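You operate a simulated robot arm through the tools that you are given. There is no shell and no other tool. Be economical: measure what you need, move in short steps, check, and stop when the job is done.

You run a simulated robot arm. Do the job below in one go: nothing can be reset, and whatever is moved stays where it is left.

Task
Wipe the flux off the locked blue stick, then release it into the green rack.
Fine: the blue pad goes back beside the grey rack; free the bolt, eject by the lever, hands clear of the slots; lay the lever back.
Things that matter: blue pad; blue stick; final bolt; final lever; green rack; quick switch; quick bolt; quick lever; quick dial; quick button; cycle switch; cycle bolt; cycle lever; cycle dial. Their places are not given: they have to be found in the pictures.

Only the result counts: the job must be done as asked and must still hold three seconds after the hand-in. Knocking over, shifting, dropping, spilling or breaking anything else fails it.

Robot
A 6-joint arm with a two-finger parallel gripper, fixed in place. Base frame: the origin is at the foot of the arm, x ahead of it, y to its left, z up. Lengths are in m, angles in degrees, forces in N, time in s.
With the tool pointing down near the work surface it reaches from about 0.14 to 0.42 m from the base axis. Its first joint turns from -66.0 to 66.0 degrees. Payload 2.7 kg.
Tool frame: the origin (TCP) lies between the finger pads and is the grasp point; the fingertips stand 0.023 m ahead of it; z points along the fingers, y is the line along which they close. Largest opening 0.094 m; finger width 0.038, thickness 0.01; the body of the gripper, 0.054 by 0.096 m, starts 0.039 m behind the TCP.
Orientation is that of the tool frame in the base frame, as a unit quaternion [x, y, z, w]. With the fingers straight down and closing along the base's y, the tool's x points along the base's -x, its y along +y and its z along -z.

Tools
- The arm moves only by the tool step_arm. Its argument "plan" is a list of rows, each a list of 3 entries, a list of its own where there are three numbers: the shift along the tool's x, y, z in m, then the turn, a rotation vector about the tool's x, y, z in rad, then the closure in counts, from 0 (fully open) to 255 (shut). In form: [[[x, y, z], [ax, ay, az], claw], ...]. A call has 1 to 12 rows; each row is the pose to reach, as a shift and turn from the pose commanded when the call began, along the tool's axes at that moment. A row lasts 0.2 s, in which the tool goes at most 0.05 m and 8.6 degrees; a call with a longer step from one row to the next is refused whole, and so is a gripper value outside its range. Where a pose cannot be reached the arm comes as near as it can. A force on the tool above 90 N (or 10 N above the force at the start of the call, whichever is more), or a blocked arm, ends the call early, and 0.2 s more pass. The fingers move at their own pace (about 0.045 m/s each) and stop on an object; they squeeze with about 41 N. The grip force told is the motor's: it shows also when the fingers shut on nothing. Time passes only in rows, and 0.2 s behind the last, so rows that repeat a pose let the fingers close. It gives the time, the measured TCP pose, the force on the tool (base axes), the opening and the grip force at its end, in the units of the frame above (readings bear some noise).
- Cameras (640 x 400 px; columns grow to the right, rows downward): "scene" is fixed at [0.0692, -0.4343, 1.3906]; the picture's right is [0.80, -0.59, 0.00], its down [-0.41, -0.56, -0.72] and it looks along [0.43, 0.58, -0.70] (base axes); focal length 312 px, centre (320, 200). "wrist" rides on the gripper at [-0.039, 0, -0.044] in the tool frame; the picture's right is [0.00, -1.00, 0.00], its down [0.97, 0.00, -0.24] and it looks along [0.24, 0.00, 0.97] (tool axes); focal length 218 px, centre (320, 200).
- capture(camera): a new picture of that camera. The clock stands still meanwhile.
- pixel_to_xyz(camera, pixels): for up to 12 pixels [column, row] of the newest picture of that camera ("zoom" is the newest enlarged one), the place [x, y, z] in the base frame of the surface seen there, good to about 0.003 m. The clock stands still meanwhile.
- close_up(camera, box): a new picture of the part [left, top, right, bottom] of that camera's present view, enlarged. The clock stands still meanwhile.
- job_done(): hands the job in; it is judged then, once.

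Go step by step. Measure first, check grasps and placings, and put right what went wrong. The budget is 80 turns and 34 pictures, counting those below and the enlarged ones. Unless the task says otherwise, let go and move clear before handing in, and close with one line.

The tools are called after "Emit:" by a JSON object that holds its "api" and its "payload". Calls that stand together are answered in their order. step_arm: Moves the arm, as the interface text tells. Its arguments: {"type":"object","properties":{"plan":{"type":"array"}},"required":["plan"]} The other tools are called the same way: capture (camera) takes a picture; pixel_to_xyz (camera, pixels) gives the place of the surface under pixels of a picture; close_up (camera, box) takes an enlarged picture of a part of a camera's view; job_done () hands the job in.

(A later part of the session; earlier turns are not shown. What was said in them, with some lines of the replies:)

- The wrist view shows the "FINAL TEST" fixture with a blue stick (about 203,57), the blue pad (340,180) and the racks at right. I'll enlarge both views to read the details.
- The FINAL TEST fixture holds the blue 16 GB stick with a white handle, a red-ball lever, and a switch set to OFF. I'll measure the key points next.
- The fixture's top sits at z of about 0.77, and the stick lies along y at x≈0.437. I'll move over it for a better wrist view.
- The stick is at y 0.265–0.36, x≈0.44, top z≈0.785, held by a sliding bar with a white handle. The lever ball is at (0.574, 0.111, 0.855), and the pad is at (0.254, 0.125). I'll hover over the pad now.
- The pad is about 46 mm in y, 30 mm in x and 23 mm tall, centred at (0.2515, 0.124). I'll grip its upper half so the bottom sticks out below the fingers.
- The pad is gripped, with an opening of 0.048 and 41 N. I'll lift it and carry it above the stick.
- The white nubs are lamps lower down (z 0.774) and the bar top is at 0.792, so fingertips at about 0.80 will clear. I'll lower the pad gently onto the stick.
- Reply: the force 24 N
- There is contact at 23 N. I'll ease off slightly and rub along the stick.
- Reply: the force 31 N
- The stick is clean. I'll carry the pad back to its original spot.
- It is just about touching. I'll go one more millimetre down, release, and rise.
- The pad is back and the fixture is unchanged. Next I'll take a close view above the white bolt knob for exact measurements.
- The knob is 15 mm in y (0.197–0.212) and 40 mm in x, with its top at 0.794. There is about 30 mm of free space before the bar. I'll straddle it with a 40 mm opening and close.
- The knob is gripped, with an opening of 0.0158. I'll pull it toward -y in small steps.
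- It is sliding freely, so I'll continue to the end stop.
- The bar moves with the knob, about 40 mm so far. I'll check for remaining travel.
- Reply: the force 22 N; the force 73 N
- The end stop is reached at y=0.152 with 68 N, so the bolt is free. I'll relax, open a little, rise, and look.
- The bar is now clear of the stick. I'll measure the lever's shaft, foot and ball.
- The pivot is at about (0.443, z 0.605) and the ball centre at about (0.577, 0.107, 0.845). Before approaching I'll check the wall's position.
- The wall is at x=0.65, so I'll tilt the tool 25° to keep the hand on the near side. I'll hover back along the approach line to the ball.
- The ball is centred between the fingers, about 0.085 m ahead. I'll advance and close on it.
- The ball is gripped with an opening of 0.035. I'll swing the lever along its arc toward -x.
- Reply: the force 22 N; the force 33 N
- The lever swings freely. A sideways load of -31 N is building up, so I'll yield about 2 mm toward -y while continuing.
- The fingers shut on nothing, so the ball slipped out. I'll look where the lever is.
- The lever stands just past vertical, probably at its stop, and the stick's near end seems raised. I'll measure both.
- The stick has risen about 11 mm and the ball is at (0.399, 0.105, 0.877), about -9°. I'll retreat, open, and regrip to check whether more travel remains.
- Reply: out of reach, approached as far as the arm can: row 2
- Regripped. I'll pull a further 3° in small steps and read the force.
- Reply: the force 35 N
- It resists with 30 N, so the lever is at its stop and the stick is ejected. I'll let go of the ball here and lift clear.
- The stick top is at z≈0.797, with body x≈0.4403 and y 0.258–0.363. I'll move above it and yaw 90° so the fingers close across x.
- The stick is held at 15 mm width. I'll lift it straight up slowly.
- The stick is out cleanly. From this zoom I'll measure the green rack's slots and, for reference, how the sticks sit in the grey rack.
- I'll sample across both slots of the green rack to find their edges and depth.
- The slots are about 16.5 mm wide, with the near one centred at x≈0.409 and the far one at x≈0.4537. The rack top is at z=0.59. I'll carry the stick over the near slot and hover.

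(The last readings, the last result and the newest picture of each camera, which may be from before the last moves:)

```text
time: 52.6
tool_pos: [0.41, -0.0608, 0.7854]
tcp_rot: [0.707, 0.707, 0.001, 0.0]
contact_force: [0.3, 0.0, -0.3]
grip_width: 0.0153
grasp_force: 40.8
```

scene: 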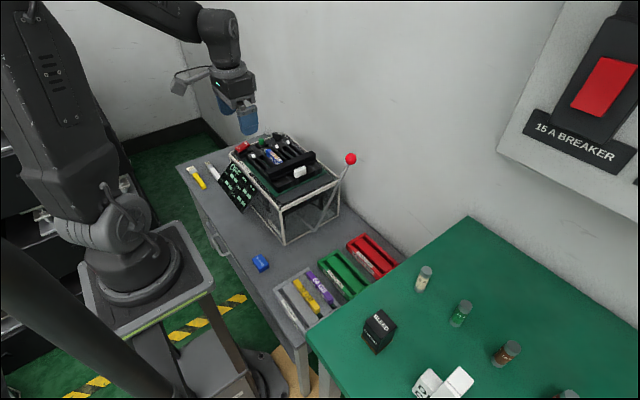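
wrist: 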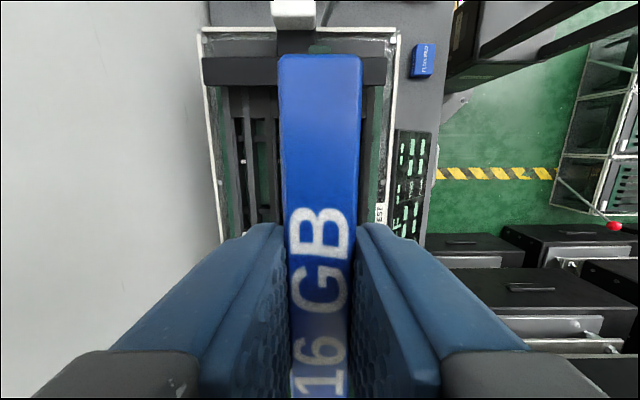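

Emit:
{"api": "step_arm", "payload": {"plan": [[[-0.003, 0, 0.04], [0, 0, 0], 255], [[-0.004, 0, 0.08], [0, 0, 0], 255], [[-0.004, 0, 0.115], [0, 0, 0], 255], [[-0.004, 0, 0.115], [0, 0, 0], 255]]}}

Emit:
{"api": "capture", "payload": {"camera": "wrist"}}

Emit:
{"api": "close_up", "payload": {"camera": "scene", "box": [290, 215, 410, 315]}}

```text
time: 53.6
tool_pos: [0.4089, -0.0696, 0.6712]
tcp_rot: [0.707, 0.708, 0.001, 0.001]
contact_force: [-0.2, -0.1, 0.3]
grip_width: 0.0152
grasp_force: 41.2
```

```text
5 pictures are left
```

wrist: 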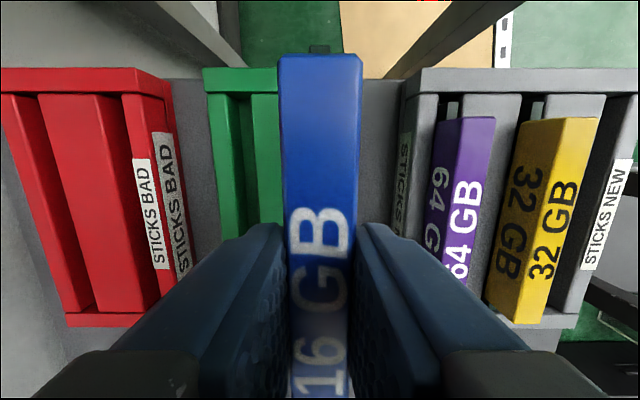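

```text
4.00 times, centred on (350, 265) of scene
```

zoom: 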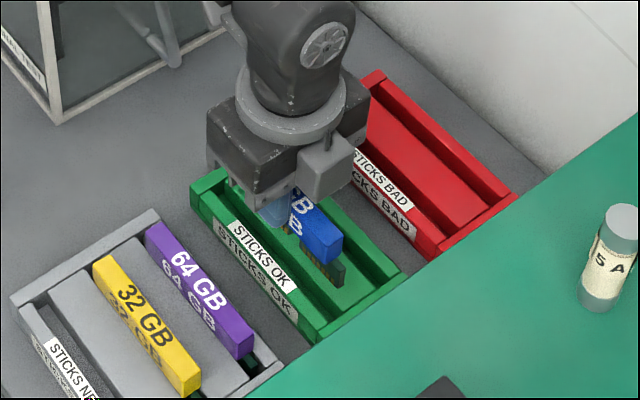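

The stick has a thin PCB below its body, which drops into the slot while the body rests on the rim. I'll check the PCB's position relative to the slot.

Emit:
{"api": "pixel_to_xyz", "payload": {"camera": "zoom", "pixels": [[325, 268], [341, 275], [312, 255], [325, 245], [338, 247], [330, 330], [320, 312], [334, 322], [312, 300], [250, 370], [262, 364], [300, 235]]}}

Emit:
{"api": "pixel_to_xyz", "payload": {"camera": "wrist", "pixels": [[320, 60], [282, 62], [360, 62], [230, 120], [240, 120], [246, 120], [254, 120], [270, 120], [440, 104], [453, 104], [466, 104], [320, 48]]}}

```text
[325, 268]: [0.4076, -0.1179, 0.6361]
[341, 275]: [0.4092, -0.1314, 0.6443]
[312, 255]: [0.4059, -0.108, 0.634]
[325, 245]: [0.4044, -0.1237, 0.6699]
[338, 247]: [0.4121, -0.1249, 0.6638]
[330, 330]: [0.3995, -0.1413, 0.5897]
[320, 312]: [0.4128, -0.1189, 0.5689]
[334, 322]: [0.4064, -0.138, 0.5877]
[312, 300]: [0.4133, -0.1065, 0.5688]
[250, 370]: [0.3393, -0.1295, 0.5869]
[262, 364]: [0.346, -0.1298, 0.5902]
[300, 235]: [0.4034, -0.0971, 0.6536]
```

```text
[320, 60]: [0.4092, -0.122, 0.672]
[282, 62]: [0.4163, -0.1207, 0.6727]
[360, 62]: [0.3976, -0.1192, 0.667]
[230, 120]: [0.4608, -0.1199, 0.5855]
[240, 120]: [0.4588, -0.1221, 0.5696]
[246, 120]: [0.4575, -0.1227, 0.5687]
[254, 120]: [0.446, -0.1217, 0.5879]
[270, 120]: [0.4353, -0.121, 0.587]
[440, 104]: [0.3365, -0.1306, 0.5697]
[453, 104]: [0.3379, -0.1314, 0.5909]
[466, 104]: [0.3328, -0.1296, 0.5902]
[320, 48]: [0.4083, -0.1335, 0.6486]
```

The PCB is centred on x≈0.408 over the 14 mm slot, but the tab end is close to the end wall. I'll shift 7 mm toward +y and lower to just above the seat.

Emit:
{"api": "step_arm", "payload": {"plan": [[[0.007, 0.0005, 0.005], [0, 0, 0], 255], [[0.007, 0.0005, 0.02], [0, 0, 0], 255], [[0.007, 0.0005, 0.035], [0, 0, 0], 255], [[0.007, 0.0005, 0.046], [0, 0, 0], 255], [[0.007, 0.0005, 0.052], [0, 0, 0], 255], [[0.007, 0.0005, 0.055], [0, 0, 0], 255]]}}

```text
time: 55.0
tool_pos: [0.4103, -0.0621, 0.6178]
tcp_rot: [0.706, 0.708, 0.0, 0.0]
contact_force: [0.1, 1.0, 0.3]
grip_width: 0.0149
grasp_force: 41.3
```

There is no contact yet at z=0.618. I'll lower further in 1 mm steps.

Emit:
{"api": "step_arm", "payload": {"plan": [[[0, 0, 0.001], [0, 0, 0], 255], [[0, 0, 0.002], [0, 0, 0], 255], [[0, 0, 0.003], [0, 0, 0], 255]]}}

```text
time: 55.8
tool_pos: [0.4094, -0.0637, 0.614]
tcp_rot: [0.707, 0.707, 0.001, 0.0]
contact_force: [-0.3, 0.1, 0.0]
grip_width: 0.0152
grasp_force: 40.9
```

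It is within about a millimetre of its seat. I'll open gently and rise.

Emit:
{"api": "step_arm", "payload": {"plan": [[[0, 0, 0.001], [0, 0, 0], 255], [[0, 0, 0.001], [0, 0, 0], 205], [[0, 0, 0.001], [0, 0, 0], 190], [[0, 0, 0.001], [0, 0, 0], 150], [[0, 0, 0.001], [0, 0, 0], 150], [[0, 0, -0.02], [0, 0, 0], 150], [[0, 0, -0.06], [0, 0, 0], 150], [[0, 0, -0.11], [0, 0, 0], 150], [[0, 0, -0.16], [0, 0, 0], 150], [[0, 0, -0.21], [0, 0, 0], 150], [[0, 0, -0.26], [0, 0, 0], 150], [[0, 0, -0.3], [0, 0, 0], 150]]}}

Emit:
{"api": "capture", "payload": {"camera": "wrist"}}

```text
time: 58.4
tool_pos: [0.4095, -0.0656, 0.9147]
tcp_rot: [0.707, 0.707, 0.001, -0.002]
contact_force: [0.4, 1.0, 0.1]
grip_width: 0.0387
grasp_force: 0.0
```

```text
3 pictures are left
```

wrist: 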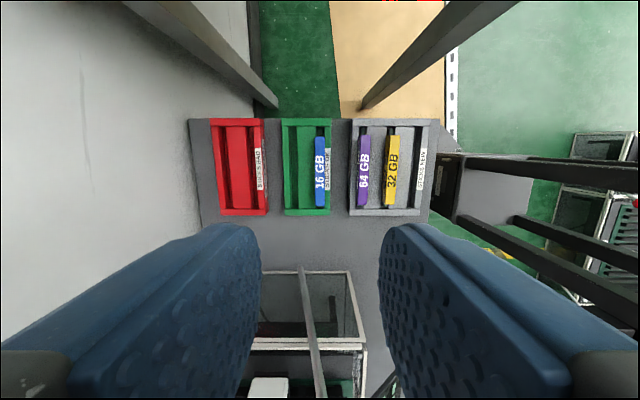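

The blue stick sits in the green rack's slot. I'll check its height.

Emit:
{"api": "pixel_to_xyz", "payload": {"camera": "wrist", "pixels": [[321, 145], [321, 200], [365, 150], [365, 195], [317, 185], [325, 185]]}}

```text
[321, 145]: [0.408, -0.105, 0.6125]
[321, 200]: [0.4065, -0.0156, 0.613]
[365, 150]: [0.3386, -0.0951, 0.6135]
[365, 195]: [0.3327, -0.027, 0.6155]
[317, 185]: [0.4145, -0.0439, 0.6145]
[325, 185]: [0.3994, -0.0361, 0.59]
```

It is seated level at 0.613, matching the other sticks. Now I'll turn the yaw back and prepare to lay the lever back.

Emit:
{"api": "step_arm", "payload": {"plan": [[[0.01, -0.004, -0.01], [0, 0, -0.131], 100], [[0.02, -0.008, -0.02], [0, 0, -0.262], 80], [[0.03, -0.012, -0.03], [0, 0, -0.393], 80], [[0.04, -0.016, -0.04], [0, 0, -0.524], 80], [[0.05, -0.02, -0.05], [0, 0, -0.654], 80], [[0.06, -0.024, -0.06], [0, 0, -0.785], 80], [[0.07, -0.028, -0.065], [0, 0, -0.916], 80], [[0.08, -0.032, -0.065], [0, 0, -1.047], 80], [[0.09, -0.036, -0.065], [0, 0, -1.178], 80], [[0.1, -0.04, -0.065], [0, 0, -1.309], 80], [[0.11, -0.042, -0.065], [0, 0, -1.44], 80], [[0.1156, -0.042, -0.065], [0, 0, -1.571], 80]]}}

```text
time: 61.0
tool_pos: [0.3665, 0.0532, 0.9796]
tcp_rot: [-0.002, 1.0, 0.0, 0.001]
contact_force: [-0.4, 0.1, -0.2]
grip_width: 0.0647
grasp_force: 0.1
```

Emit:
{"api": "step_arm", "payload": {"plan": [[[0, 0.012, 0.0], [0, -0.11, 0], 80], [[0, 0.025, 0.005], [0, -0.22, 0], 80], [[0, 0.04, 0.01], [0, -0.33, 0], 80], [[0, 0.051, 0.018], [0, -0.436, 0], 80], [[0, 0.051, 0.02], [0, -0.436, 0], 80]]}}

Emit:
{"api": "capture", "payload": {"camera": "wrist"}}

```text
time: 62.2
tool_pos: [0.3665, 0.1048, 0.9598]
tcp_rot: [-0.001, 0.976, 0.002, 0.217]
contact_force: [0.3, 0.1, -0.1]
grip_width: 0.0646
grasp_force: 0.1
```

```text
2 pictures are left
```

wrist: 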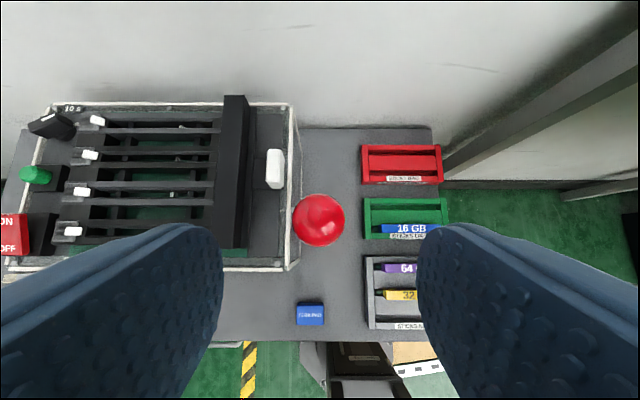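

The ball is centred in y, about 0.09 ahead and slightly toward +tool x. I'll advance and grip.

Emit:
{"api": "step_arm", "payload": {"plan": [[[0.007, 0.001, 0.03], [0, 0, 0], 80], [[0.007, 0.001, 0.06], [0, 0, 0], 80], [[0.007, 0.001, 0.088], [0, 0, 0], 80], [[0.007, 0.001, 0.09], [0, 0, 0], 80], [[0.007, 0.001, 0.09], [0, 0, 0], 200], [[0.007, 0.001, 0.09], [0, 0, 0], 255], [[0.007, 0.001, 0.09], [0, 0, 0], 255], [[0.007, 0.001, 0.09], [0, 0, 0], 255]]}}

```text
time: 64.0
tool_pos: [0.3987, 0.1045, 0.8749]
tcp_rot: [-0.001, 0.976, 0.001, 0.216]
contact_force: [2.0, 1.4, -4.6]
grip_width: 0.035
grasp_force: 45.2
```

Gripped. I'll swing it back along the arc toward its rest position.

Emit:
{"api": "step_arm", "payload": {"plan": [[[-0.0167, 0, 0.0028], [0, 0, 0], 255], [[-0.0347, 0, 0.0068], [0, 0, 0], 255], [[-0.06, 0, 0.0164], [0, 0, 0], 255], [[-0.0811, 0, 0.0279], [0, 0, 0], 255], [[-0.1007, 0, 0.0426], [0, 0, 0], 255]]}}

```text
time: 65.2
tool_pos: [0.5079, 0.1039, 0.8788]
tcp_rot: [0.001, 0.976, -0.001, 0.218]
contact_force: [-3.9, -4.2, 4.9]
grip_width: 0.0355
grasp_force: 44.8
```

Emit:
{"api": "step_arm", "payload": {"plan": [[[-0.0188, 0, 0.0165], [0, 0, 0], 255], [[-0.0358, 0, 0.0344], [0, 0, 0], 255], [[-0.0504, 0, 0.0517], [0, 0, 0], 255], [[-0.0527, 0, 0.0548], [0, 0, 0], 255]]}}

```text
time: 66.2
tool_pos: [0.5796, 0.1053, 0.8496]
tcp_rot: [-0.001, 0.976, 0.001, 0.217]
contact_force: [-2.1, -11.2, 4.2]
grip_width: 0.0352
grasp_force: 44.9
```

The lever is slightly past its original place with low force. I'll probe a few millimetres more for the rest stop.

Emit:
{"api": "step_arm", "payload": {"plan": [[[-0.0025, 0, 0.0033], [0, 0, 0], 255], [[-0.005, 0, 0.0066], [0, 0, 0], 255]]}}

```text
time: 66.8
tool_pos: [0.5851, 0.1054, 0.8477]
tcp_rot: [0.0, 0.977, 0.0, 0.215]
contact_force: [-26.9, -12.9, 17.6]
grip_width: 0.0352
grasp_force: 45.3
```

The stop is reached, with -27 N resisting, so the lever is fully laid back. I'll relax, open, and retreat along the approach.

Emit:
{"api": "step_arm", "payload": {"plan": [[[0.003, 0, -0.004], [0, 0, 0], 255], [[0.003, 0, -0.004], [0, 0, 0], 200], [[0.003, 0, -0.004], [0, 0, 0], 120], [[0.003, 0, -0.004], [0, 0, 0], 60], [[0.003, 0, -0.004], [0, 0, 0], 60], [[0.003, 0, -0.04], [0, 0, 0], 60], [[0.003, 0, -0.08], [0, 0, 0], 60], [[0.003, 0, -0.12], [0, 0, 0], 60], [[0.04, 0, -0.14], [0, 0, 0], 60], [[0.08, 0, -0.16], [0, 0, 0], 60], [[0.12, 0, -0.18], [0, 0, 0], 60]]}}

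Emit:
{"api": "capture", "payload": {"camera": "scene"}}

```text
time: 69.2
tool_pos: [0.4012, 0.1068, 0.9593]
tcp_rot: [-0.001, 0.976, 0.001, 0.216]
contact_force: [-0.3, -0.1, -0.4]
grip_width: 0.0718
grasp_force: 0.0
```

```text
1 pictures are left
```

scene: 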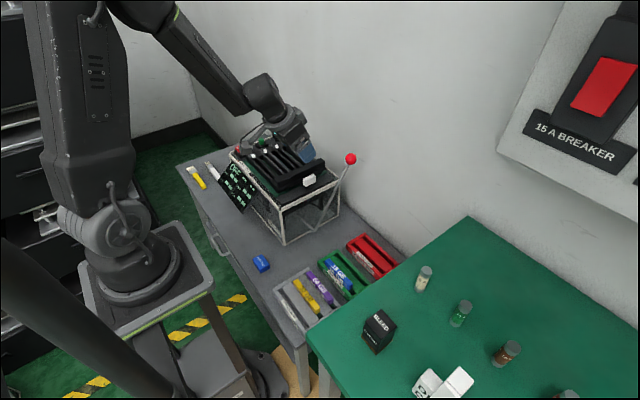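

The lever ball is back at pixel (351,159), the stick is in the green rack, the pad is at its original spot, and the arm is clear. I'll hand in.

Emit:
{"api": "job_done", "payload": {}}

```text
The job is handed in.
```

I wiped the flux off the blue stick, freed the bolt, ejected the stick with the lever, and set it in the green rack. The lever is laid back, and the pad is back in its place beside the grey rack.
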